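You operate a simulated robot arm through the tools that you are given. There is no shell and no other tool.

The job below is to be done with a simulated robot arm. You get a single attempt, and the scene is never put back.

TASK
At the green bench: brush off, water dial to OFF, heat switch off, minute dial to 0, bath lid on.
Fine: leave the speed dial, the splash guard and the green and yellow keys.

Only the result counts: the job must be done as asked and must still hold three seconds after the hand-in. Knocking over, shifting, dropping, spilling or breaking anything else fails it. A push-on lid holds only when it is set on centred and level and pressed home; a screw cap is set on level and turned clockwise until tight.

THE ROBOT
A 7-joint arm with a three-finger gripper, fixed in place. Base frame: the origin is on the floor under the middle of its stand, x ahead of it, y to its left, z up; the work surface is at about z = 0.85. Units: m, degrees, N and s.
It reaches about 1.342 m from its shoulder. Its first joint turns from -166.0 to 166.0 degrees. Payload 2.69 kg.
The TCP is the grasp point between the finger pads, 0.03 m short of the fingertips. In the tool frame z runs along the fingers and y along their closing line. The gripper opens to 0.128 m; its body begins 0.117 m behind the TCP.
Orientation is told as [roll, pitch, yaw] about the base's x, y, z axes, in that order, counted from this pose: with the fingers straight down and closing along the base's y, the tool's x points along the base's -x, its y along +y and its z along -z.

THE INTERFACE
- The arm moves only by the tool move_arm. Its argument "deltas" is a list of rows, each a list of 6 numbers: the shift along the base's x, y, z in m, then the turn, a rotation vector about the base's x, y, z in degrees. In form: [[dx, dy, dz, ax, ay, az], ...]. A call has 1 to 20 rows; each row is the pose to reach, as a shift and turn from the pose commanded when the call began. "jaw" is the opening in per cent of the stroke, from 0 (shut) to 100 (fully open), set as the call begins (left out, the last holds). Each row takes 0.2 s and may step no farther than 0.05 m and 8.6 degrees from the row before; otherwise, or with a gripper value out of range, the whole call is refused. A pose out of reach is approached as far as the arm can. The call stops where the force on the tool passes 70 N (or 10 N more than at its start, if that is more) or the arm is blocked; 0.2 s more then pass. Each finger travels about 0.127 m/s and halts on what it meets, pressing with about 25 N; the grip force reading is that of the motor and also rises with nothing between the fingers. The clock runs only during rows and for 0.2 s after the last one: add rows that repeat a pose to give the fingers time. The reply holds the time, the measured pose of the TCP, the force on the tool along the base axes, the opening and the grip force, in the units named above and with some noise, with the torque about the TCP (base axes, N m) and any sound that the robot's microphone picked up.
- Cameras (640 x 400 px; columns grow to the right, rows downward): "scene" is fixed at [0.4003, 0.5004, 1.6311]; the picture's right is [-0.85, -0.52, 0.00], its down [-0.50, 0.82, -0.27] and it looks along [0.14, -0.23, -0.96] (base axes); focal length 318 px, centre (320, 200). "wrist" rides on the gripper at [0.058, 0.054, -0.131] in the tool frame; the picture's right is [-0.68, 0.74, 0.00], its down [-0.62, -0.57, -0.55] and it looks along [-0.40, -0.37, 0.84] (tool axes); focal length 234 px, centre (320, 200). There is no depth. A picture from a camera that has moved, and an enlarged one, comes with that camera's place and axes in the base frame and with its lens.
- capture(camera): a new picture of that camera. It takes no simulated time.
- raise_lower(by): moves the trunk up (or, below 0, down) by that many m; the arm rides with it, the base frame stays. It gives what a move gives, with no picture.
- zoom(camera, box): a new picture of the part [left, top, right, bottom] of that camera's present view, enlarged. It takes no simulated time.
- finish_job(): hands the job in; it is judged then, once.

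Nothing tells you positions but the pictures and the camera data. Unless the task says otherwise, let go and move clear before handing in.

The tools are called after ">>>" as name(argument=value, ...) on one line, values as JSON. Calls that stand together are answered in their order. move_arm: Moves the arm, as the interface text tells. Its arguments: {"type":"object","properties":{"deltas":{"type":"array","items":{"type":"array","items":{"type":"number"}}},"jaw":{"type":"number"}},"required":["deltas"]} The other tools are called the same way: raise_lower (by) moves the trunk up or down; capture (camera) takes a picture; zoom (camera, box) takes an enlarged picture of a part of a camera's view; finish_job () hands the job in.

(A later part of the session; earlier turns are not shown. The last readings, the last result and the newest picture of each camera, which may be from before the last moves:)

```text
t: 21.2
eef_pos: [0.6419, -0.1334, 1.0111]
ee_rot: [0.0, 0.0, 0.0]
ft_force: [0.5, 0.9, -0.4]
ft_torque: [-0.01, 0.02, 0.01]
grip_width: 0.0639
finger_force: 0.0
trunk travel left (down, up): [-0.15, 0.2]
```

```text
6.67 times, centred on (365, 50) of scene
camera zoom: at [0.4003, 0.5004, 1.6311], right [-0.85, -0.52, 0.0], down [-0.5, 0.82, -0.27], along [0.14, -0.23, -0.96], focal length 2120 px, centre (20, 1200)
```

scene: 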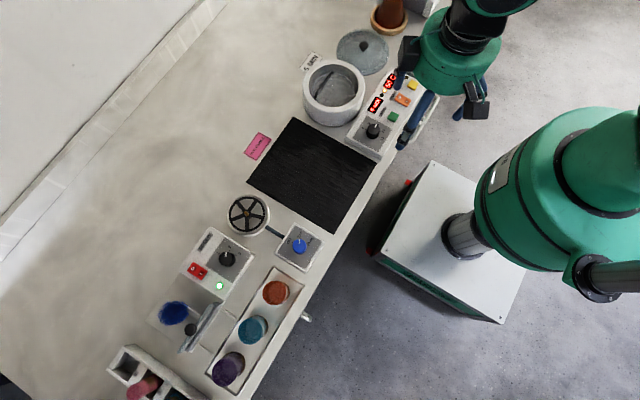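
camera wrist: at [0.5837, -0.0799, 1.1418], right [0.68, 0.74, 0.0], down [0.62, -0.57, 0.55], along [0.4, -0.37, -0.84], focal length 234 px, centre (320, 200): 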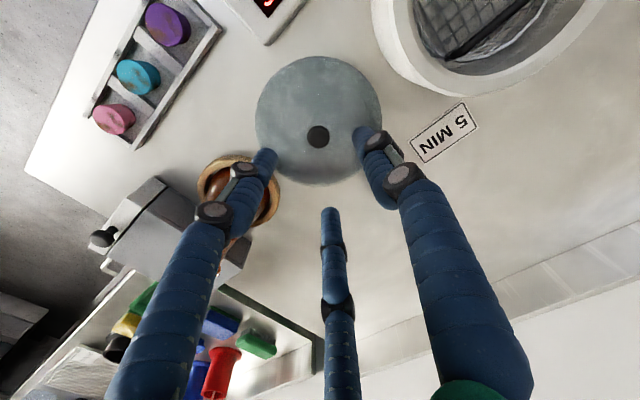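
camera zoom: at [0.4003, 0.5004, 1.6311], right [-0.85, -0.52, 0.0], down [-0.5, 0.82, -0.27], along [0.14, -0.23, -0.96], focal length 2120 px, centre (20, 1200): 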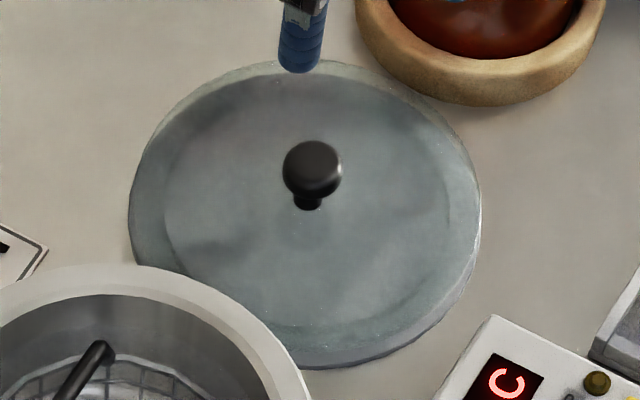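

The lid knob is a small ball, about 25 mm across, at about (0.6445, -0.1385, 0.876), and the lid is about 152 mm across. I'll shift over it and lower partway.

>>> move_arm(deltas=[[0.003, -0.0045, -0.02, 0, 0, 0], [0.003, -0.0045, -0.05, 0, 0, 0], [0.003, -0.0045, -0.08, 0, 0, 0], [0.003, -0.0045, -0.09, 0, 0, 0]])

>>> zoom(camera="wrist", box=[220, 60, 420, 220])

>>> zoom(camera="scene", box=[310, 0, 420, 90])

```text
t: 22.2
eef_pos: [0.6415, -0.1378, 0.9223]
ee_rot: [0.0, 0.0, 0.1]
ft_force: [0.8, -0.1, -0.2]
ft_torque: [0.0, 0.03, -0.01]
grip_width: 0.0638
finger_force: 0.1
trunk travel left (down, up): [-0.15, 0.2]
```

```text
2.50 times, centred on (320, 140) of wrist
camera zoom: at [0.5852, -0.0836, 1.0527], right [0.68, 0.74, 0.0], down [0.62, -0.57, 0.55], along [0.4, -0.37, -0.84], focal length 585 px, centre (320, 350)
```

zoom: 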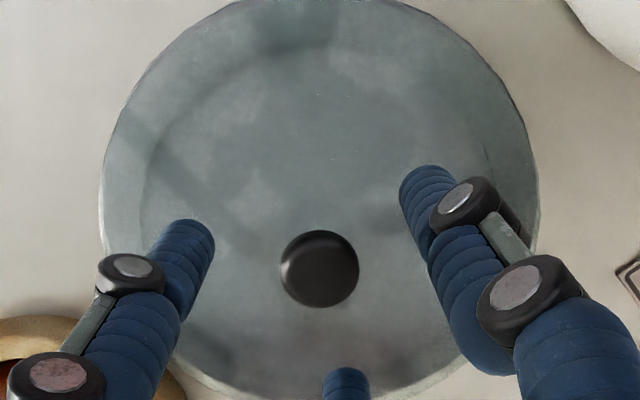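

```text
4.44 times, centred on (365, 45) of scene
camera zoom: at [0.4003, 0.5004, 1.6311], right [-0.85, -0.52, 0.0], down [-0.5, 0.82, -0.27], along [0.14, -0.23, -0.96], focal length 1413 px, centre (120, 889)
```

zoom: 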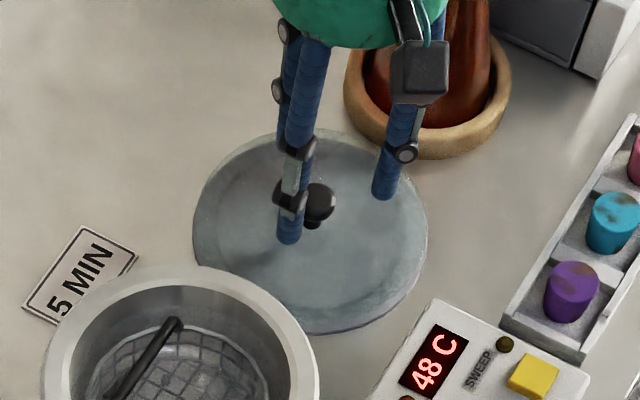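

The knob is about 2 mm off the TCP axis in +x. I'll correct that, descend around it to TCP z of about 0.895, and then close.

>>> move_arm(deltas=[[0.0018, -0.001, -0.01, 0, 0, 0], [0.0018, -0.001, -0.018, 0, 0, 0], [0.0018, -0.001, -0.023, 0, 0, 0], [0.0018, -0.001, -0.027, 0, 0, 0]])

>>> zoom(camera="wrist", box=[220, 60, 420, 220])

>>> zoom(camera="scene", box=[310, 0, 420, 90])

```text
t: 23.2
eef_pos: [0.6472, -0.1376, 0.8954]
ee_rot: [0.0, -0.1, 0.0]
ft_force: [0.1, 0.0, -0.6]
ft_torque: [-0.02, 0.01, -0.03]
grip_width: 0.0639
finger_force: 0.1
trunk travel left (down, up): [-0.15, 0.2]
```

```text
2.50 times, centred on (320, 140) of wrist
camera zoom: at [0.589, -0.084, 1.0258], right [0.68, 0.74, 0.0], down [0.61, -0.57, 0.55], along [0.4, -0.37, -0.84], focal length 585 px, centre (320, 350)
```

zoom: 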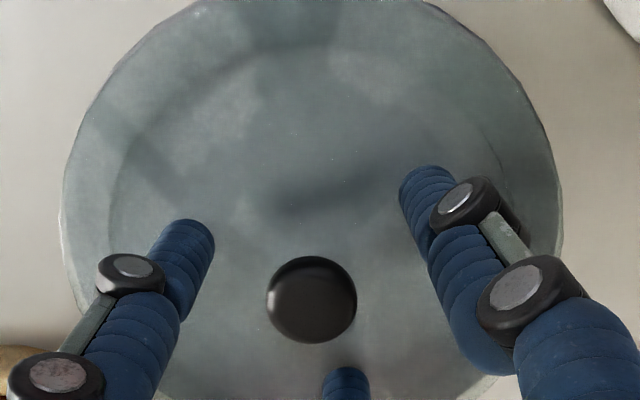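

```text
4.44 times, centred on (365, 45) of scene
camera zoom: at [0.4003, 0.5004, 1.6311], right [-0.85, -0.52, 0.0], down [-0.5, 0.82, -0.27], along [0.14, -0.23, -0.96], focal length 1413 px, centre (120, 889)
```

zoom: 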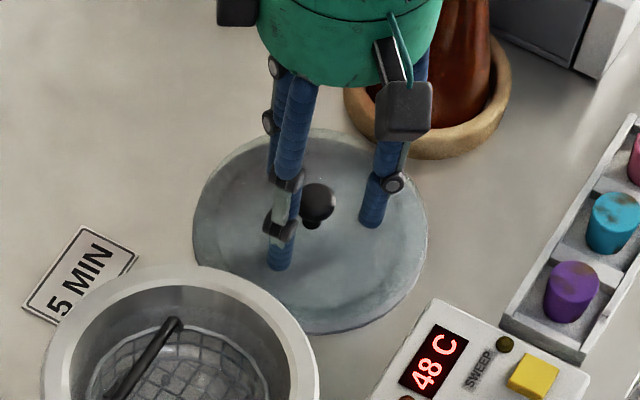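

The fingers are around the knob with no contact on the disc. I'll close to grip it.

>>> move_arm(deltas=[[-0.0015, -0.0005, 0, 0, 0, 0], [-0.0015, -0.0005, 0, 0, 0, 0], [-0.0015, -0.0005, 0, 0, 0, 0], [-0.0015, -0.0005, 0, 0, 0, 0]], jaw=0)

>>> zoom(camera="wrist", box=[220, 60, 420, 220])

```text
t: 24.2
eef_pos: [0.6452, -0.1383, 0.8952]
ee_rot: [0.0, 0.0, 0.0]
ft_force: [0.5, -0.5, 0.3]
ft_torque: [0.03, 0.02, 0.0]
grip_width: 0.0243
finger_force: 25.1
trunk travel left (down, up): [-0.15, 0.2]
```

```text
2.50 times, centred on (320, 140) of wrist
camera zoom: at [0.588, -0.0843, 1.0255], right [0.68, 0.74, 0.0], down [0.62, -0.57, 0.55], along [0.4, -0.37, -0.84], focal length 585 px, centre (320, 350)
```

zoom: 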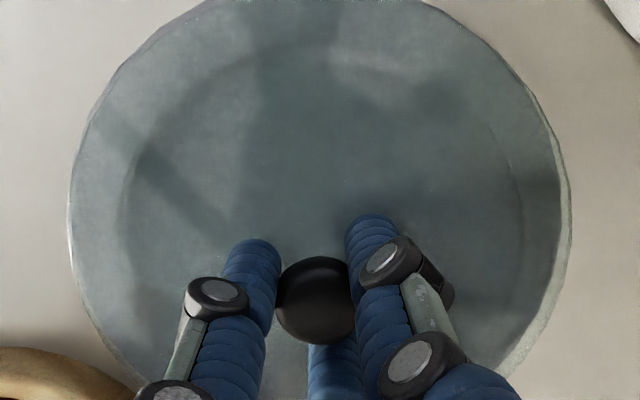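

The lid knob is gripped at 24 mm. I'll lift gently and check that the lid comes up level.

>>> move_arm(deltas=[[0, 0, 0.01, 0, 0, 0], [0, 0, 0.025, 0, 0, 0], [0, 0, 0.05, 0, 0, 0], [0, 0, 0.08, 0, 0, 0], [0, 0, 0.11, 0, 0, 0], [0, 0, 0.13, 0, 0, 0], [0, 0, 0.13, 0, 0, 0]])

>>> capture(camera="wrist")

>>> zoom(camera="scene", box=[270, 0, 430, 120])

```text
t: 25.8
eef_pos: [0.6473, -0.1415, 1.0255]
ee_rot: [0.1, 0.0, -0.1]
ft_force: [-0.1, 0.3, -1.0]
ft_torque: [0.01, -0.02, 0.01]
grip_width: 0.0243
finger_force: 24.8
trunk travel left (down, up): [-0.15, 0.2]
```

```text
taken
camera wrist: at [0.59, -0.0866, 1.1555], right [0.68, 0.74, 0.0], down [0.62, -0.57, 0.55], along [0.4, -0.37, -0.84], focal length 234 px, centre (320, 200)
```

wrist: 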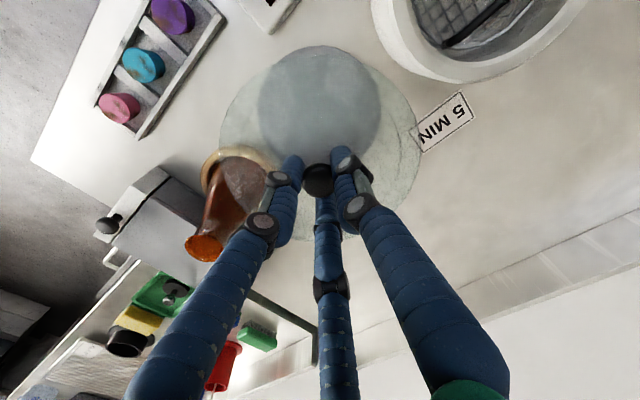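

```text
3.33 times, centred on (350, 60) of scene
camera zoom: at [0.4003, 0.5004, 1.6311], right [-0.85, -0.52, 0.0], down [-0.5, 0.82, -0.27], along [0.14, -0.23, -0.96], focal length 1060 px, centre (220, 667)
```

zoom: 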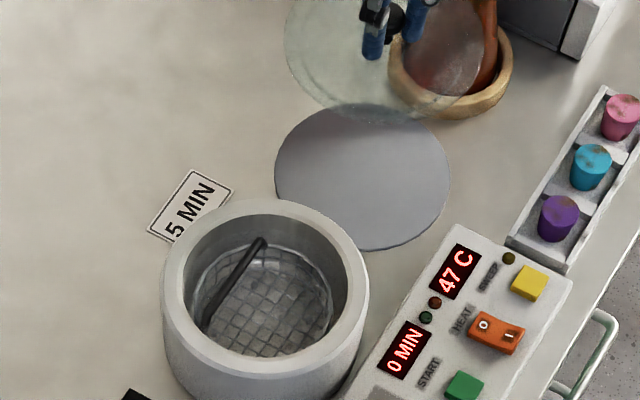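

The glass lid came up level and clear. I'll carry it over the bath, whose centre I take to be about (0.637, 0.045) with the rim at z of about 0.917, and hover a few cm above to align visually.

>>> move_arm(deltas=[[-0.001, 0.02, 0.005, 0, 0, 0], [-0.003, 0.05, 0.005, 0, 0, 0], [-0.005, 0.08, 0.005, 0, 0, 0], [-0.006, 0.11, 0.005, 0, 0, 0], [-0.007, 0.14, 0.005, 0, 0, 0], [-0.008, 0.165, 0.005, 0, 0, 0], [-0.009, 0.185, 0, 0, 0, 0], [-0.009, 0.185, -0.02, 0, 0, 0], [-0.009, 0.185, -0.03, 0, 0, 0]])

>>> capture(camera="wrist")

>>> zoom(camera="scene", box=[280, 30, 400, 140])

```text
t: 27.8
eef_pos: [0.6354, 0.0466, 0.9935]
ee_rot: [0.1, -0.1, 0.0]
ft_force: [-0.2, 0.7, -1.3]
ft_torque: [0.03, 0.02, 0.0]
grip_width: 0.024
finger_force: 24.5
trunk travel left (down, up): [-0.15, 0.2]
```

```text
taken
camera wrist: at [0.5791, 0.1012, 1.124], right [0.68, 0.74, 0.0], down [0.62, -0.57, 0.55], along [0.4, -0.37, -0.84], focal length 234 px, centre (320, 200)
```

wrist: 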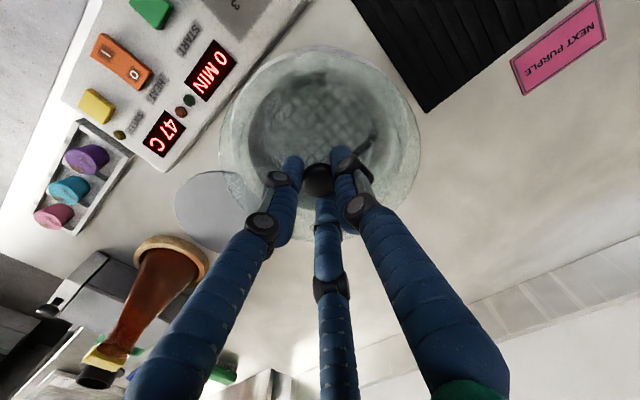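

```text
3.64 times, centred on (340, 85) of scene
camera zoom: at [0.4003, 0.5004, 1.6311], right [-0.85, -0.52, 0.0], down [-0.5, 0.82, -0.27], along [0.14, -0.23, -0.96], focal length 1156 px, centre (247, 618)
```

zoom: 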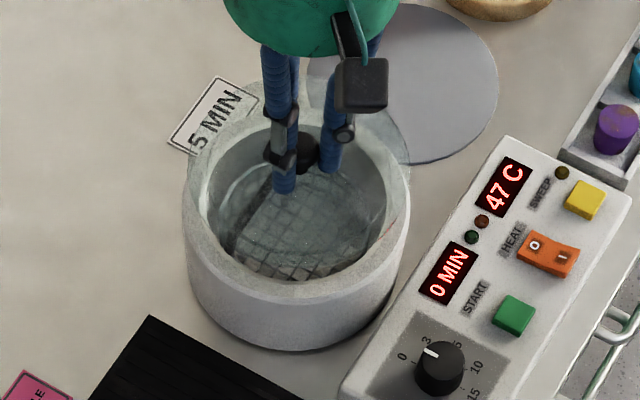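

The lid hovers over the bath. I'll enlarge both views to compare the lid edge with the bath rim.

>>> zoom(camera="wrist", box=[210, 35, 430, 245])

>>> zoom(camera="scene", box=[300, 45, 380, 130])

```text
1.90 times, centred on (320, 140) of wrist
camera zoom: at [0.5791, 0.1012, 1.124], right [0.68, 0.74, 0.0], down [0.62, -0.57, 0.55], along [0.4, -0.37, -0.84], focal length 446 px, centre (320, 314)
```

zoom: 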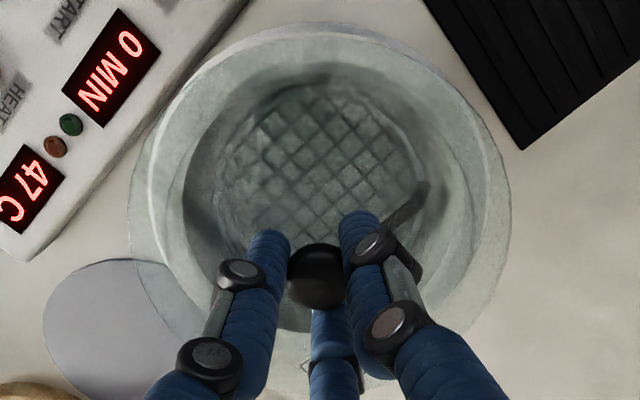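

```text
4.71 times, centred on (340, 88) of scene
camera zoom: at [0.4003, 0.5004, 1.6311], right [-0.85, -0.52, 0.0], down [-0.5, 0.82, -0.27], along [0.14, -0.23, -0.96], focal length 1496 px, centre (226, 729)
```

zoom: 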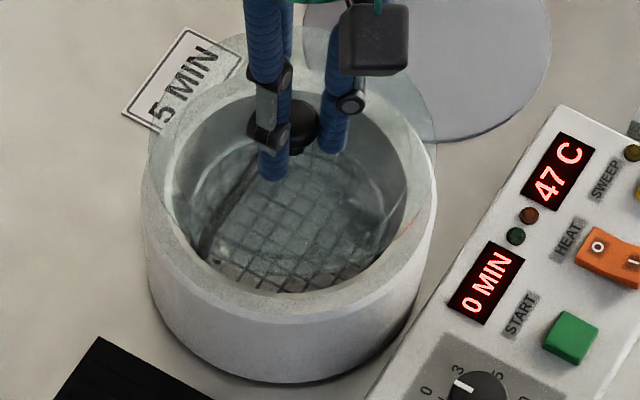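

The lid is laterally centred within about 1 mm by both views. I'll lower it to roughly 1 cm above the rim, where parallax is small, and compare again.

>>> move_arm(deltas=[[0, 0, -0.006, 0, 0, 0], [0, 0, -0.012, 0, 0, 0], [0, 0, -0.018, 0, 0, 0], [0, 0, -0.018, 0, 0, 0]])

>>> zoom(camera="wrist", box=[210, 20, 430, 160])

>>> zoom(camera="scene", box=[300, 45, 370, 90])

>>> zoom(camera="scene", box=[300, 80, 370, 125])

```text
t: 28.8
eef_pos: [0.6352, 0.047, 0.9756]
ee_rot: [-0.1, 0.0, 0.0]
ft_force: [0.4, 0.3, -1.6]
ft_torque: [0.01, 0.01, -0.02]
grip_width: 0.0243
finger_force: 24.7
trunk travel left (down, up): [-0.15, 0.2]
```

```text
2.86 times, centred on (320, 90) of wrist
camera zoom: at [0.5777, 0.1013, 1.1076], right [0.68, 0.74, 0.0], down [0.62, -0.57, 0.55], along [0.4, -0.37, -0.84], focal length 669 px, centre (320, 514)
```

zoom: 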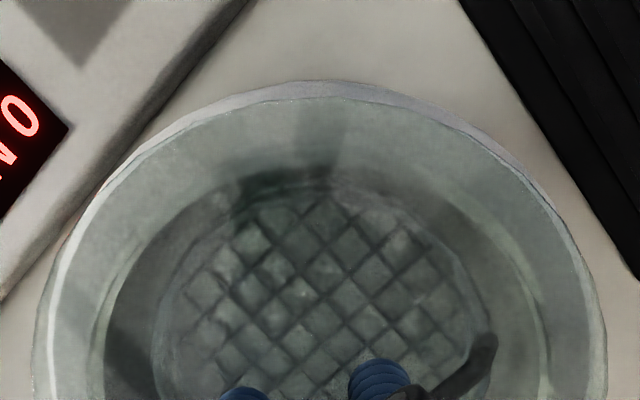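

```text
8.89 times, centred on (335, 68) of scene
camera zoom: at [0.4003, 0.5004, 1.6311], right [-0.85, -0.52, 0.0], down [-0.5, 0.82, -0.27], along [0.14, -0.23, -0.96], focal length 2827 px, centre (187, 1378)
```

zoom: 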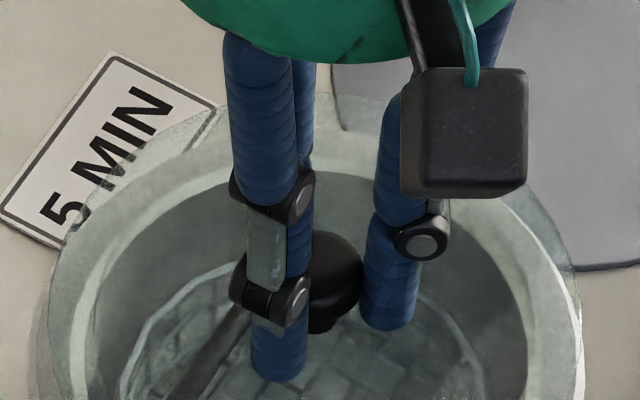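

```text
8.89 times, centred on (335, 102) of scene
camera zoom: at [0.4003, 0.5004, 1.6311], right [-0.85, -0.52, 0.0], down [-0.5, 0.82, -0.27], along [0.14, -0.23, -0.96], focal length 2827 px, centre (187, 1067)
```

zoom: 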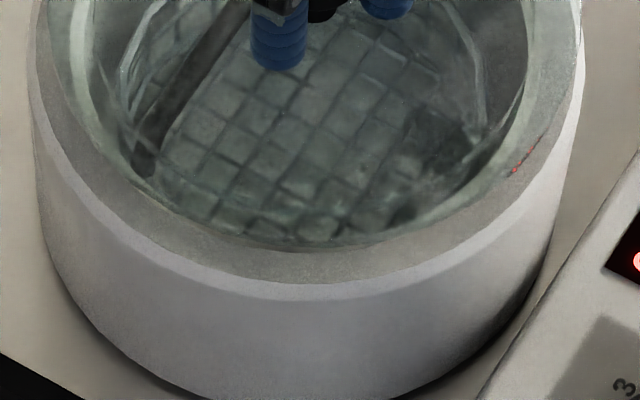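

The lid and bath centres agree to about 1 mm: the predicted lid edges match the picture, and the bath edge back-projects to centre (0.636, 0.047). I'll lower the lid slowly onto the rim.

>>> move_arm(deltas=[[0, 0, -0.003, 0, 0, 0], [0, 0, -0.006, 0, 0, 0], [0, 0, -0.009, 0, 0, 0], [0, 0, -0.011, 0, 0, 0], [0, 0, -0.013, 0, 0, 0]])

>>> zoom(camera="wrist", box=[210, 20, 430, 160])

>>> zoom(camera="scene", box=[295, 50, 375, 130])

```text
t: 30.0
eef_pos: [0.6338, 0.0468, 0.9639]
ee_rot: [-0.1, -0.1, 0.0]
ft_force: [-0.1, 0.3, -1.3]
ft_torque: [0.03, -0.01, 0.01]
grip_width: 0.0241
finger_force: 24.9
trunk travel left (down, up): [-0.15, 0.2]
```

```text
2.86 times, centred on (320, 90) of wrist
camera zoom: at [0.5785, 0.1, 1.0943], right [0.68, 0.74, 0.0], down [0.62, -0.57, 0.55], along [0.4, -0.37, -0.84], focal length 669 px, centre (320, 514)
```

zoom: 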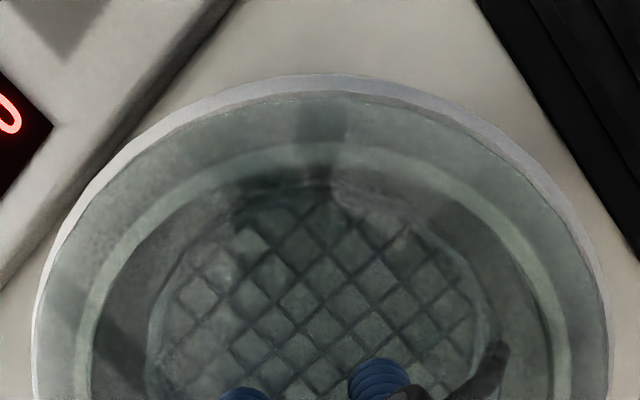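

```text
5.00 times, centred on (335, 90) of scene
camera zoom: at [0.4003, 0.5004, 1.6311], right [-0.85, -0.52, 0.0], down [-0.5, 0.82, -0.27], along [0.14, -0.23, -0.96], focal length 1590 px, centre (245, 750)
```

zoom: 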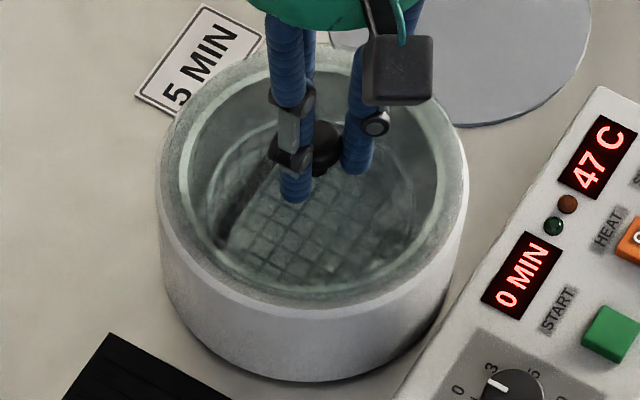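

Still aligned with no contact yet. I'll continue down in small steps until the lid meets the rim.

>>> move_arm(deltas=[[0, 0, -0.0015, 0, 0, 0], [0, 0, -0.003, 0, 0, 0], [0, 0, -0.0045, 0, 0, 0], [0, 0, -0.006, 0, 0, 0]])

>>> zoom(camera="wrist", box=[210, 20, 430, 160])

>>> zoom(camera="scene", box=[295, 50, 375, 130])

```text
t: 31.0
eef_pos: [0.6375, 0.0452, 0.9567]
ee_rot: [-0.1, 0.0, 0.1]
ft_force: [-2.2, 1.4, 4.5]
ft_torque: [-0.02, -0.29, -0.03]
grip_width: 0.0242
finger_force: 25.4
trunk travel left (down, up): [-0.15, 0.2]
```

```text
2.86 times, centred on (320, 90) of wrist
camera zoom: at [0.579, 0.0998, 1.0882], right [0.68, 0.74, 0.0], down [0.62, -0.57, 0.55], along [0.4, -0.37, -0.84], focal length 669 px, centre (320, 514)
```

zoom: 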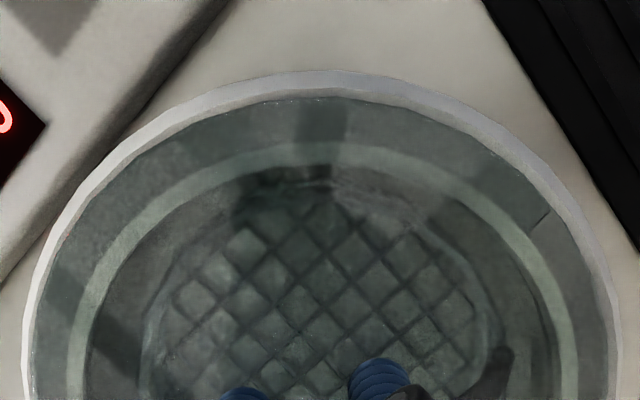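

```text
5.00 times, centred on (335, 90) of scene
camera zoom: at [0.4003, 0.5004, 1.6311], right [-0.85, -0.52, 0.0], down [-0.5, 0.82, -0.27], along [0.14, -0.23, -0.96], focal length 1590 px, centre (245, 750)
```

zoom: 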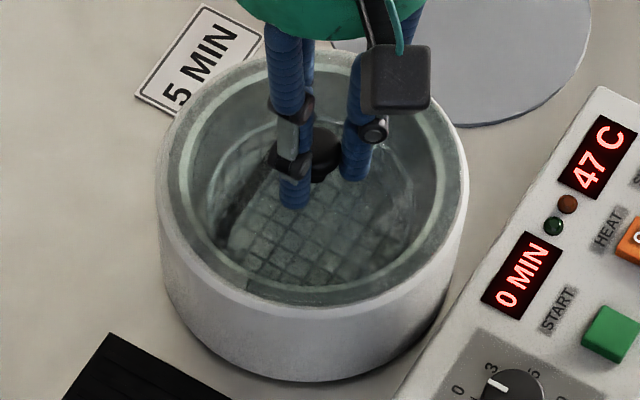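

The lid touched on its +x side, with forces pushing toward -x. I'll lift a touch, shift about 1.5 mm toward -x and slightly +y, and lower again.

>>> move_arm(deltas=[[0, 0, 0.002, 0, 0, 0], [-0.0015, 0.0007, 0.002, 0, 0, 0], [-0.0015, 0.0007, 0.001, 0, 0, 0], [-0.0015, 0.0007, 0, 0, 0, 0], [-0.0015, 0.0007, -0.0015, 0, 0, 0]])

>>> zoom(camera="wrist", box=[210, 20, 430, 160])

```text
t: 32.2
eef_pos: [0.6349, 0.0452, 0.9581]
ee_rot: [-0.1, -0.2, 0.0]
ft_force: [8.9, -11.3, 19.6]
ft_torque: [-0.28, -0.1, 0.03]
grip_width: 0.0244
finger_force: 24.6
trunk travel left (down, up): [-0.15, 0.2]
```

```text
2.86 times, centred on (320, 90) of wrist
camera zoom: at [0.5773, 0.1003, 1.0879], right [0.68, 0.74, 0.0], down [0.61, -0.57, 0.55], along [0.41, -0.37, -0.83], focal length 669 px, centre (320, 514)
```

zoom: 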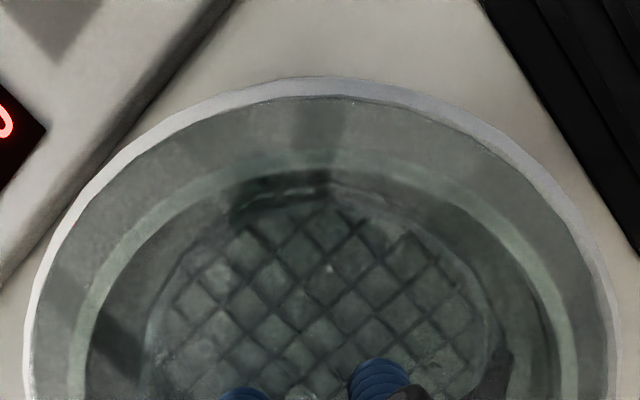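

Now it touches on the opposite side, so the true centre lies between the two positions. I'll lift 2 mm, shift back by about half, and lower again.

>>> move_arm(deltas=[[0, 0, 0.003, 0, 0, 0], [0.0008, -0.0007, 0.003, 0, 0, 0], [0.0008, -0.0007, 0.003, 0, 0, 0]])

>>> capture(camera="wrist")

>>> zoom(camera="scene", box=[305, 55, 365, 115])

```text
t: 33.0
eef_pos: [0.6343, 0.0453, 0.9574]
ee_rot: [-0.1, 0.2, 0.0]
ft_force: [6.1, -11.0, -3.9]
ft_torque: [-0.54, -0.29, 0.02]
grip_width: 0.0243
finger_force: 24.9
trunk travel left (down, up): [-0.15, 0.2]
```

```text
taken
camera wrist: at [0.5777, 0.1002, 1.0887], right [0.68, 0.74, 0.0], down [0.62, -0.57, 0.55], along [0.4, -0.37, -0.84], focal length 234 px, centre (320, 200)
```

wrist: 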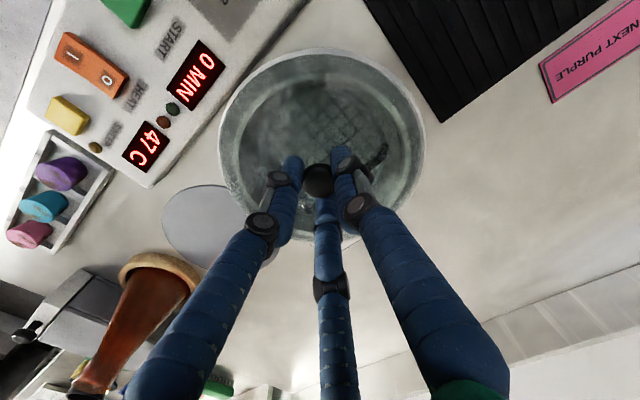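

```text
6.67 times, centred on (335, 85) of scene
camera zoom: at [0.4003, 0.5004, 1.6311], right [-0.85, -0.52, 0.0], down [-0.5, 0.82, -0.27], along [0.14, -0.23, -0.96], focal length 2120 px, centre (220, 967)
```

zoom: 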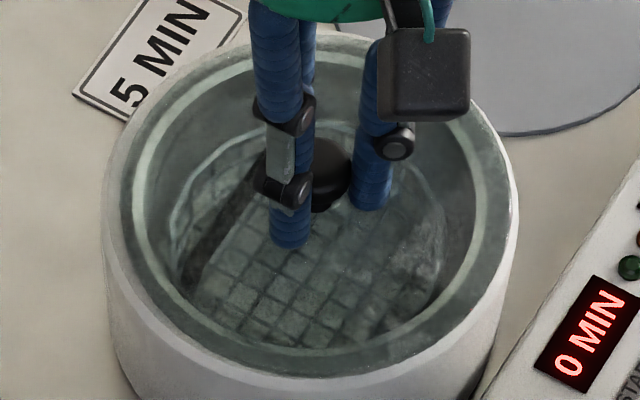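

The lid now resists both lifting and pressing, so its plug seems to be in the opening. I'll relieve the sideways load a little and press down gently while still holding it level, to see whether it moves further.

>>> move_arm(deltas=[[0.0004, -0.0006, -0.001, 0, 0, 0], [0.0006, -0.0009, -0.002, 0, 0, 0], [0.0006, -0.0009, -0.003, 0, 0, 0], [0.0006, -0.0009, -0.004, 0, 0, 0], [0.0006, -0.0009, -0.005, 0, 0, 0]])

>>> zoom(camera="scene", box=[300, 85, 370, 130])

>>> zoom(camera="scene", box=[300, 55, 370, 100])

```text
t: 34.2
eef_pos: [0.6364, 0.0447, 0.9545]
ee_rot: [-0.1, -0.3, -0.1]
ft_force: [-3.5, 7.1, 25.0]
ft_torque: [0.08, 0.24, 0.0]
grip_width: 0.0242
finger_force: 24.9
trunk travel left (down, up): [-0.15, 0.2]
```

```text
8.89 times, centred on (335, 108) of scene
camera zoom: at [0.4003, 0.5004, 1.6311], right [-0.85, -0.52, 0.0], down [-0.5, 0.82, -0.27], along [0.14, -0.23, -0.96], focal length 2827 px, centre (187, 1022)
```

zoom: 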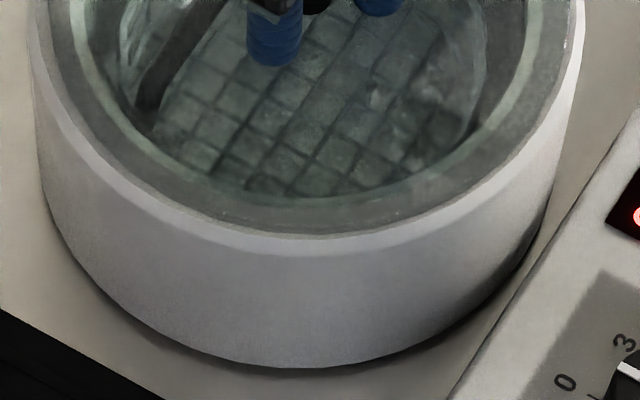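

```text
8.89 times, centred on (335, 78) of scene
camera zoom: at [0.4003, 0.5004, 1.6311], right [-0.85, -0.52, 0.0], down [-0.5, 0.82, -0.27], along [0.14, -0.23, -0.96], focal length 2827 px, centre (187, 1289)
```

zoom: 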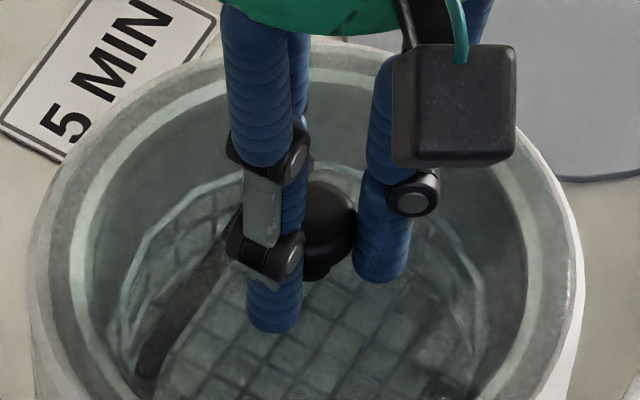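

It slid down about 2 mm further, so it's a push fit that needs more pressing. I'll trim the sideways offset and keep pressing.

>>> move_arm(deltas=[[-0.0003, 0.0005, -0.001, 0, 0, 0], [-0.0003, 0.0005, -0.002, 0, 0, 0], [-0.0003, 0.0005, -0.003, 0, 0, 0], [-0.0003, 0.0005, -0.004, 0, 0, 0]])

>>> zoom(camera="scene", box=[300, 85, 370, 130])

>>> zoom(camera="wrist", box=[210, 20, 430, 160])

```text
t: 35.2
eef_pos: [0.6387, 0.045, 0.955]
ee_rot: [0.1, -0.6, 0.1]
ft_force: [3.7, -0.1, 18.0]
ft_torque: [-0.25, 0.93, 0.04]
grip_width: 0.0244
finger_force: 25.2
trunk travel left (down, up): [-0.15, 0.2]
stopped in row 4: the force on the tool passed its limit at 73 N (the readings are from after the stop); the commanded pose is now the measured one
```

```text
8.89 times, centred on (335, 108) of scene
camera zoom: at [0.4003, 0.5004, 1.6311], right [-0.85, -0.52, 0.0], down [-0.5, 0.82, -0.27], along [0.14, -0.23, -0.96], focal length 2827 px, centre (187, 1022)
```

zoom: 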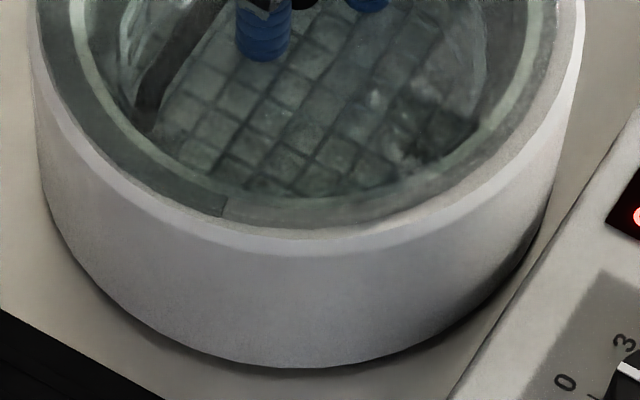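

```text
2.86 times, centred on (320, 90) of wrist
camera zoom: at [0.5811, 0.1, 1.085], right [0.68, 0.74, 0.01], down [0.61, -0.57, 0.56], along [0.41, -0.37, -0.83], focal length 669 px, centre (320, 514)
```

zoom: 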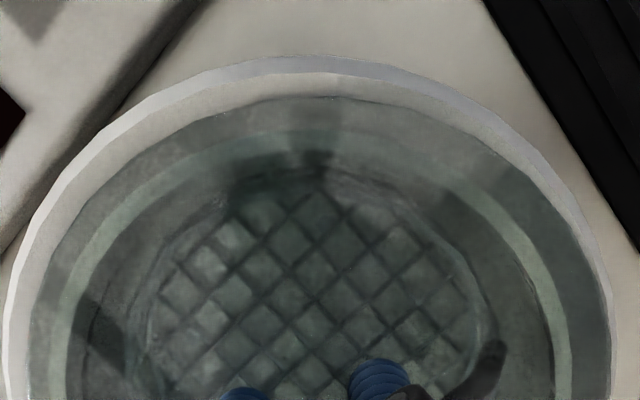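

The press hit the force limit and the hand deflected about 3 mm toward +x with a slight tilt, so the lid is probably no longer centred. I'll ease up a little and check whether it's held or free.

>>> move_arm(deltas=[[-0.001, 0, 0.001, 0, 0, 0], [-0.002, 0, 0.002, 0, 0.3, 0], [-0.003, 0, 0.003, 0, 0.6, 0]])

>>> zoom(camera="wrist", box=[210, 20, 430, 160])

>>> zoom(camera="scene", box=[300, 85, 370, 130])

```text
t: 36.0
eef_pos: [0.6347, 0.0446, 0.9567]
ee_rot: [0.1, 0.4, -0.1]
ft_force: [5.6, -3.4, -4.2]
ft_torque: [-0.3, -0.37, -0.05]
grip_width: 0.0244
finger_force: 25.0
trunk travel left (down, up): [-0.15, 0.2]
```

```text
2.86 times, centred on (320, 90) of wrist
camera zoom: at [0.5782, 0.0996, 1.0865], right [0.68, 0.74, -0.01], down [0.62, -0.57, 0.54], along [0.4, -0.37, -0.84], focal length 669 px, centre (320, 514)
```

zoom: 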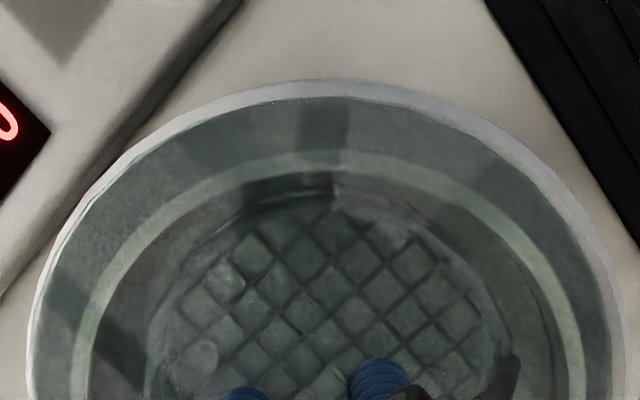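

```text
8.89 times, centred on (335, 108) of scene
camera zoom: at [0.4003, 0.5004, 1.6311], right [-0.85, -0.52, 0.0], down [-0.5, 0.82, -0.27], along [0.14, -0.23, -0.96], focal length 2827 px, centre (187, 1022)
```

zoom: 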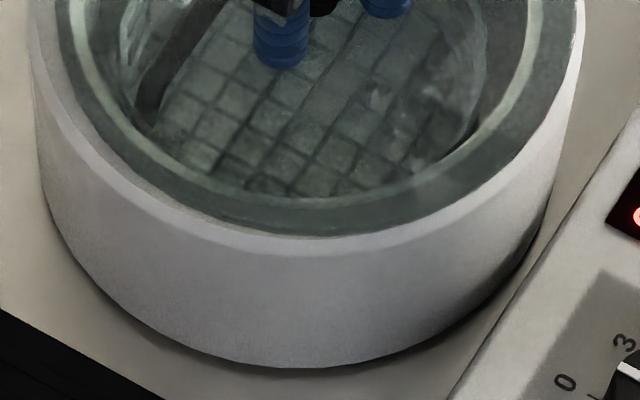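

The bath hasn't moved, and the forces indicate the lid's plug sits in the opening but isn't fully down. I'll re-centre and press it level with a moderate force while still gripping.

>>> move_arm(deltas=[[0.0006, -0.0003, -0.001, 0, 0, 0], [0.0008, -0.0003, -0.002, 0, 0, 0], [0.0008, -0.0003, -0.003, 0, 0, 0], [0.0008, -0.0003, -0.0035, 0, 0, 0]])

>>> zoom(camera="wrist", box=[210, 20, 430, 160])

```text
t: 37.0
eef_pos: [0.6364, 0.0461, 0.9555]
ee_rot: [0.1, 0.0, 0.0]
ft_force: [-8.4, 6.3, 30.7]
ft_torque: [0.18, 0.42, -0.07]
grip_width: 0.024
finger_force: 25.3
trunk travel left (down, up): [-0.15, 0.2]
```

```text
2.86 times, centred on (320, 90) of wrist
camera zoom: at [0.5789, 0.0995, 1.0859], right [0.68, 0.74, 0.0], down [0.62, -0.57, 0.55], along [0.4, -0.37, -0.84], focal length 669 px, centre (320, 514)
```

zoom: 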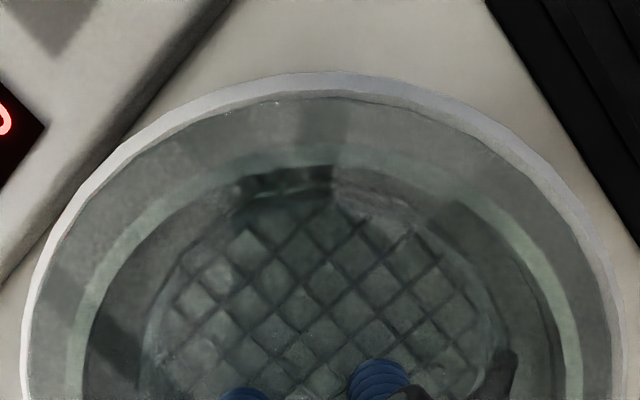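

I want to be sure of the lid's underside shape and the true rim height before pressing harder. I'll lift the lid clear and look at it closely against a plain background.

>>> move_arm(deltas=[[-0.0005, 0.0003, 0.004, 0, 0, 0], [-0.0005, 0.0003, 0.01, 0, 0, 0], [-0.0005, 0.0003, 0.02, 0, 0, 0], [-0.0005, 0.0003, 0.045, 0, 0, 0], [-0.0005, 0.0003, 0.08, 0, 0, 0], [-0.0005, 0.0003, 0.12, 0, 0, 0], [-0.0005, 0.0003, 0.16, 0, 0, 0], [-0.0005, 0.0003, 0.19, 0, 0, 0], [-0.0005, 0.0003, 0.19, 0, 0, 0]])

>>> zoom(camera="scene", box=[280, 0, 420, 130])

>>> zoom(camera="wrist", box=[200, 20, 440, 260])

```text
t: 39.0
eef_pos: [0.6371, 0.0473, 1.1423]
ee_rot: [-0.1, 0.3, 0.0]
ft_force: [0.1, 0.7, -0.3]
ft_torque: [0.0, -0.04, 0.01]
grip_width: 0.024
finger_force: 25.7
trunk travel left (down, up): [-0.15, 0.2]
```

```text
3.08 times, centred on (350, 65) of scene
camera zoom: at [0.4003, 0.5004, 1.6311], right [-0.85, -0.52, 0.0], down [-0.5, 0.82, -0.27], along [0.14, -0.23, -0.96], focal length 978 px, centre (228, 615)
```

zoom: 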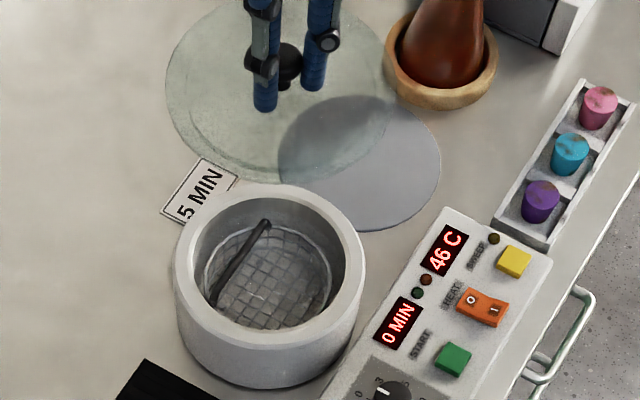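

```text
1.67 times, centred on (320, 140) of wrist
camera zoom: at [0.5797, 0.1019, 1.2736], right [0.68, 0.74, 0.0], down [0.62, -0.57, 0.55], along [0.4, -0.37, -0.84], focal length 390 px, centre (320, 300)
```

zoom: 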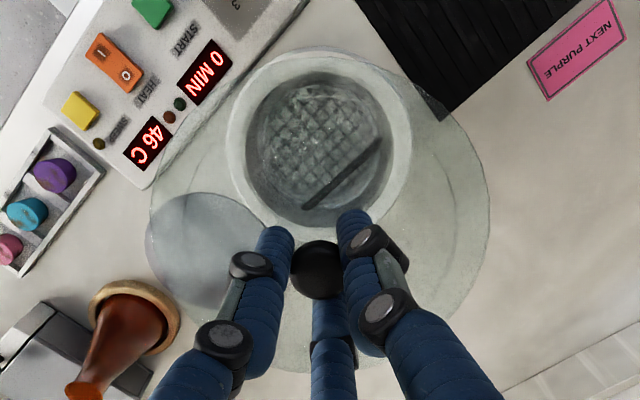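

>>> zoom(camera="scene", box=[325, 0, 375, 65])

>>> zoom(camera="scene", box=[320, 20, 380, 60])

>>> zoom(camera="wrist", box=[330, 30, 430, 180])

>>> zoom(camera="wrist", box=[200, 30, 300, 180])

```text
6.15 times, centred on (350, 32) of scene
camera zoom: at [0.4003, 0.5004, 1.6311], right [-0.85, -0.52, 0.0], down [-0.5, 0.82, -0.27], along [0.14, -0.23, -0.96], focal length 1957 px, centre (135, 1231)
```

zoom: 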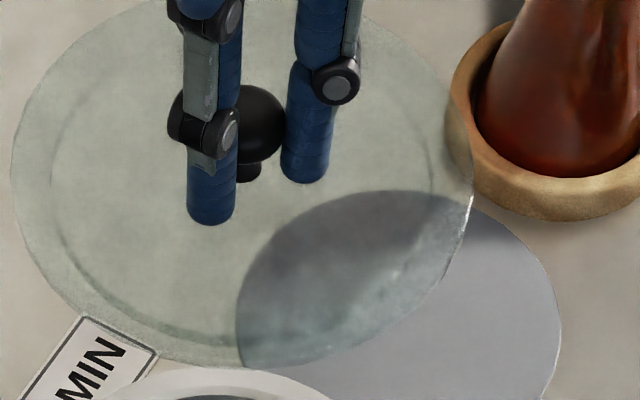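

```text
10.00 times, centred on (350, 40) of scene
camera zoom: at [0.4003, 0.5004, 1.6311], right [-0.85, -0.52, 0.0], down [-0.5, 0.82, -0.27], along [0.14, -0.23, -0.96], focal length 3180 px, centre (20, 1800)
```

zoom: 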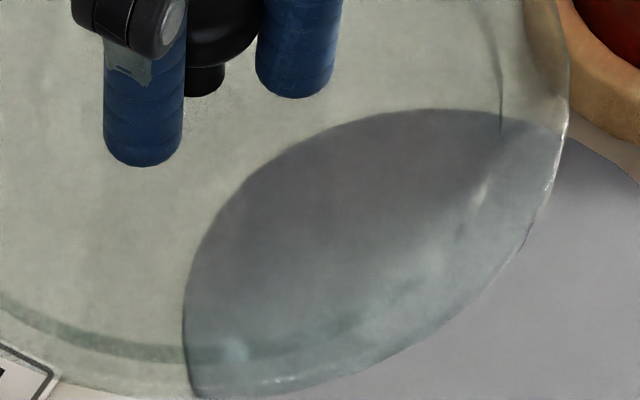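

```text
2.67 times, centred on (380, 105) of wrist
camera zoom: at [0.5797, 0.1019, 1.2736], right [0.68, 0.74, 0.0], down [0.62, -0.57, 0.55], along [0.4, -0.37, -0.84], focal length 624 px, centre (160, 453)
```

zoom: 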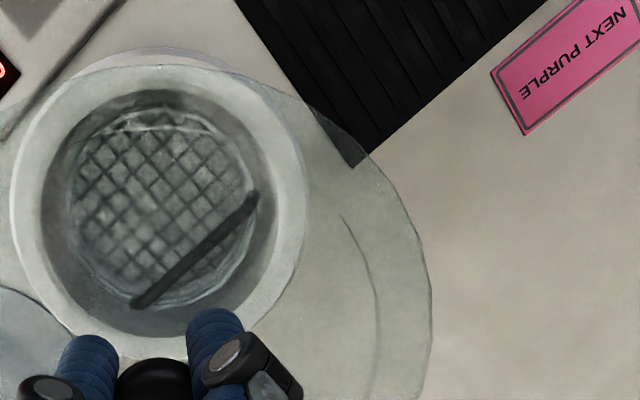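

```text
2.67 times, centred on (250, 105) of wrist
camera zoom: at [0.5797, 0.1019, 1.2736], right [0.68, 0.74, 0.0], down [0.62, -0.57, 0.55], along [0.4, -0.37, -0.84], focal length 624 px, centre (507, 453)
```

zoom: 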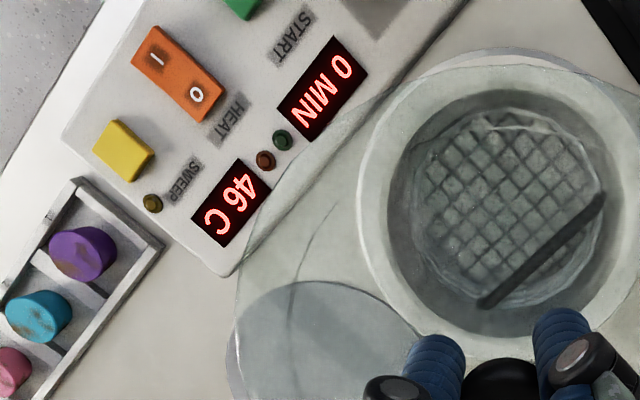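

Now I can see it clearly: the lid has a shallow plug, about 5 mm deep, that fits snugly into the opening. That explains the readings: it had entered about 3 mm at first contact. I'll go back down to just above the rim and re-measure before inserting.

>>> move_arm(deltas=[[0, -0.001, -0.04, 0, 0, 0], [0, -0.002, -0.08, 0, 0, 0], [0, -0.002, -0.12, 0, 0, 0], [0, -0.002, -0.15, 0, 0, 0], [0, -0.002, -0.165, 0, 0, 0], [0, -0.002, -0.17, 0, 0, 0], [0, -0.002, -0.17, 0, 0, 0]])

>>> capture(camera="wrist")

>>> zoom(camera="scene", box=[300, 50, 370, 130])

```text
t: 40.6
eef_pos: [0.6362, 0.0433, 0.9742]
ee_rot: [0.0, 0.3, -0.1]
ft_force: [0.2, -0.1, -0.5]
ft_torque: [0.0, -0.02, 0.04]
grip_width: 0.0243
finger_force: 25.2
trunk travel left (down, up): [-0.15, 0.2]
```

```text
taken
camera wrist: at [0.5795, 0.0977, 1.1048], right [0.68, 0.74, 0.0], down [0.62, -0.57, 0.55], along [0.4, -0.37, -0.84], focal length 234 px, centre (320, 200)
```

wrist: 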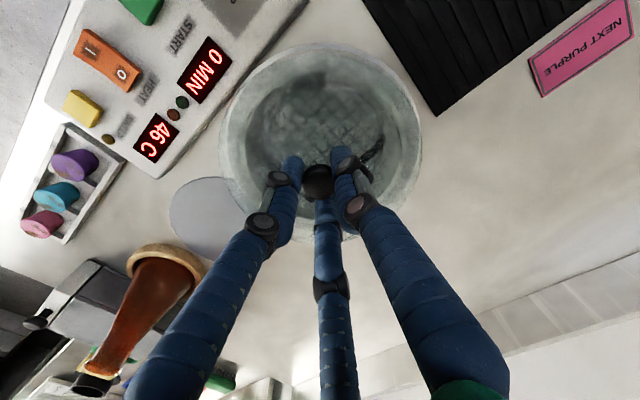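

```text
5.00 times, centred on (335, 90) of scene
camera zoom: at [0.4003, 0.5004, 1.6311], right [-0.85, -0.52, 0.0], down [-0.5, 0.82, -0.27], along [0.14, -0.23, -0.96], focal length 1590 px, centre (245, 750)
```

zoom: 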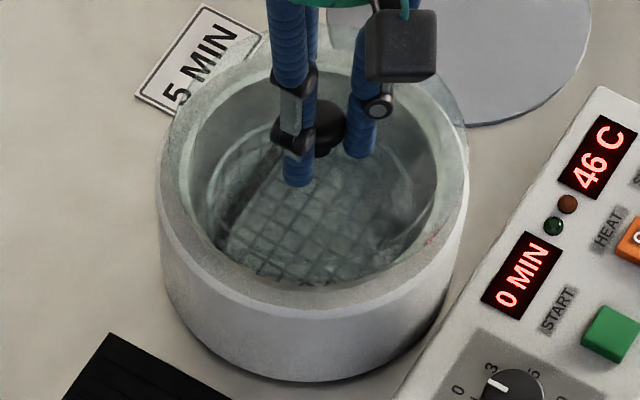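

I'm at (0.6375, 0.0437) with a 0.3° pitch residue. I'll correct to (0.637, 0.0457), level the hand, and lower to just above the rim.

>>> move_arm(deltas=[[0, 0.002, 0, 0, -0.3, 0], [-0.0003, 0.002, -0.004, 0, -0.3, 0], [-0.0003, 0.002, -0.008, 0, -0.3, 0], [-0.0003, 0.002, -0.01, 0, -0.3, 0]])

>>> zoom(camera="wrist", box=[210, 20, 430, 160])

>>> zoom(camera="scene", box=[300, 50, 370, 130])

```text
t: 41.6
eef_pos: [0.6361, 0.0433, 0.9615]
ee_rot: [0.0, -0.1, -0.1]
ft_force: [-0.7, 0.6, -1.7]
ft_torque: [0.01, -0.01, -0.01]
grip_width: 0.0242
finger_force: 24.8
trunk travel left (down, up): [-0.15, 0.2]
```

```text
2.86 times, centred on (320, 90) of wrist
camera zoom: at [0.5784, 0.0995, 1.0923], right [0.68, 0.74, 0.0], down [0.62, -0.57, 0.55], along [0.4, -0.37, -0.84], focal length 669 px, centre (320, 514)
```

zoom: 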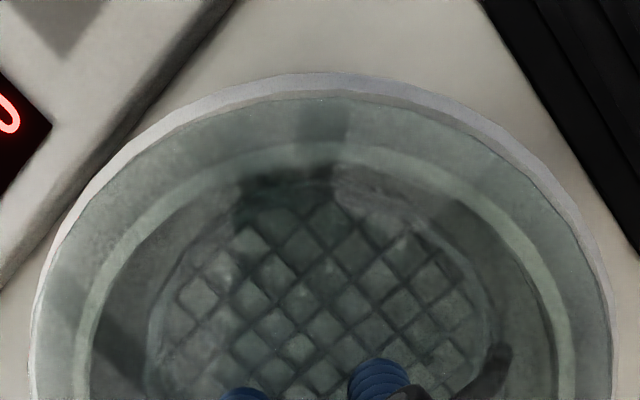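

```text
5.00 times, centred on (335, 90) of scene
camera zoom: at [0.4003, 0.5004, 1.6311], right [-0.85, -0.52, 0.0], down [-0.5, 0.82, -0.27], along [0.14, -0.23, -0.96], focal length 1590 px, centre (245, 750)
```

zoom: 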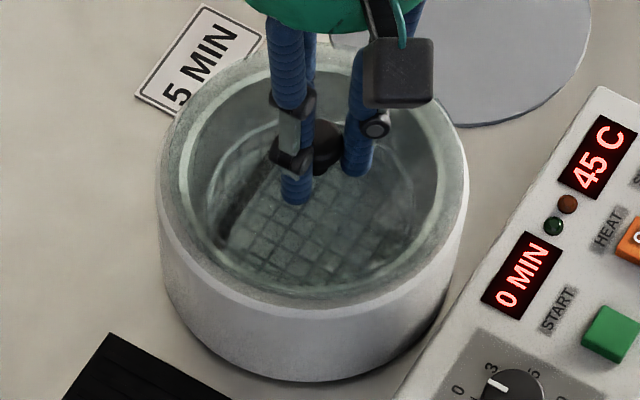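

Alignment looks right: the bath centre back-projects to about (0.637, 0.0456) and I'm at (0.6364, 0.0455). I'll lower in 1 mm steps.

>>> move_arm(deltas=[[0.0005, 0, -0.001, 0, 0, 0], [0.0005, 0, -0.002, 0, 0, 0], [0.0005, 0, -0.003, 0, 0, 0], [0.0005, 0, -0.004, 0, 0, 0]])

>>> zoom(camera="wrist", box=[210, 20, 430, 160])

```text
t: 42.6
eef_pos: [0.6369, 0.0461, 0.9586]
ee_rot: [0.0, 0.0, 0.0]
ft_force: [0.3, -0.3, -0.9]
ft_torque: [-0.01, 0.0, 0.02]
grip_width: 0.0242
finger_force: 24.9
trunk travel left (down, up): [-0.15, 0.2]
```

```text
2.86 times, centred on (320, 90) of wrist
camera zoom: at [0.5792, 0.0999, 1.0893], right [0.68, 0.74, 0.0], down [0.62, -0.57, 0.55], along [0.4, -0.37, -0.84], focal length 669 px, centre (320, 514)
```

zoom: 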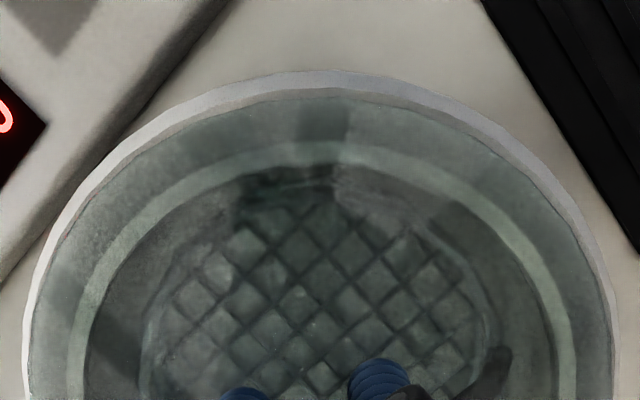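

Still free of contact at z = 0.9583. I'll continue 1 mm at a time, reading the force.

>>> move_arm(deltas=[[0, 0, -0.0007, 0, 0, 0], [0, 0, -0.0013, 0, 0, 0]])

```text
t: 43.2
eef_pos: [0.636, 0.0452, 0.9569]
ee_rot: [0.0, 0.0, 0.0]
ft_force: [-0.4, 1.0, -1.0]
ft_torque: [-0.03, 0.0, -0.02]
grip_width: 0.0241
finger_force: 24.9
trunk travel left (down, up): [-0.15, 0.2]
```

>>> move_arm(deltas=[[0, 0, -0.0006, 0, 0, 0], [0, 0, -0.0012, 0, 0, 0]])

>>> zoom(camera="wrist", box=[210, 20, 430, 160])

```text
t: 43.8
eef_pos: [0.6359, 0.0452, 0.9558]
ee_rot: [0.0, 0.0, 0.0]
ft_force: [-0.1, 0.4, -1.9]
ft_torque: [0.01, -0.03, 0.02]
grip_width: 0.0243
finger_force: 24.8
trunk travel left (down, up): [-0.15, 0.2]
```

```text
2.86 times, centred on (320, 90) of wrist
camera zoom: at [0.5784, 0.0995, 1.0867], right [0.68, 0.74, 0.0], down [0.62, -0.57, 0.55], along [0.4, -0.37, -0.84], focal length 669 px, centre (320, 514)
```

zoom: 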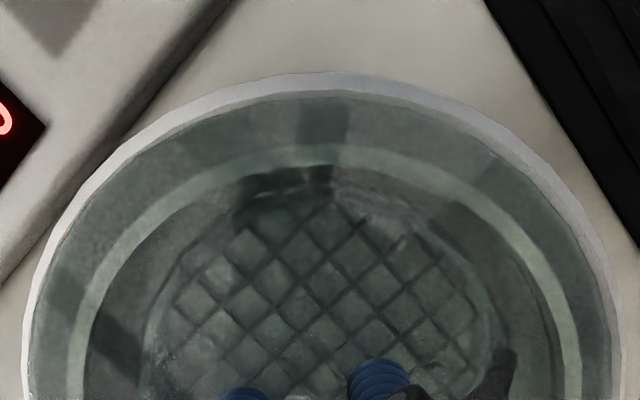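

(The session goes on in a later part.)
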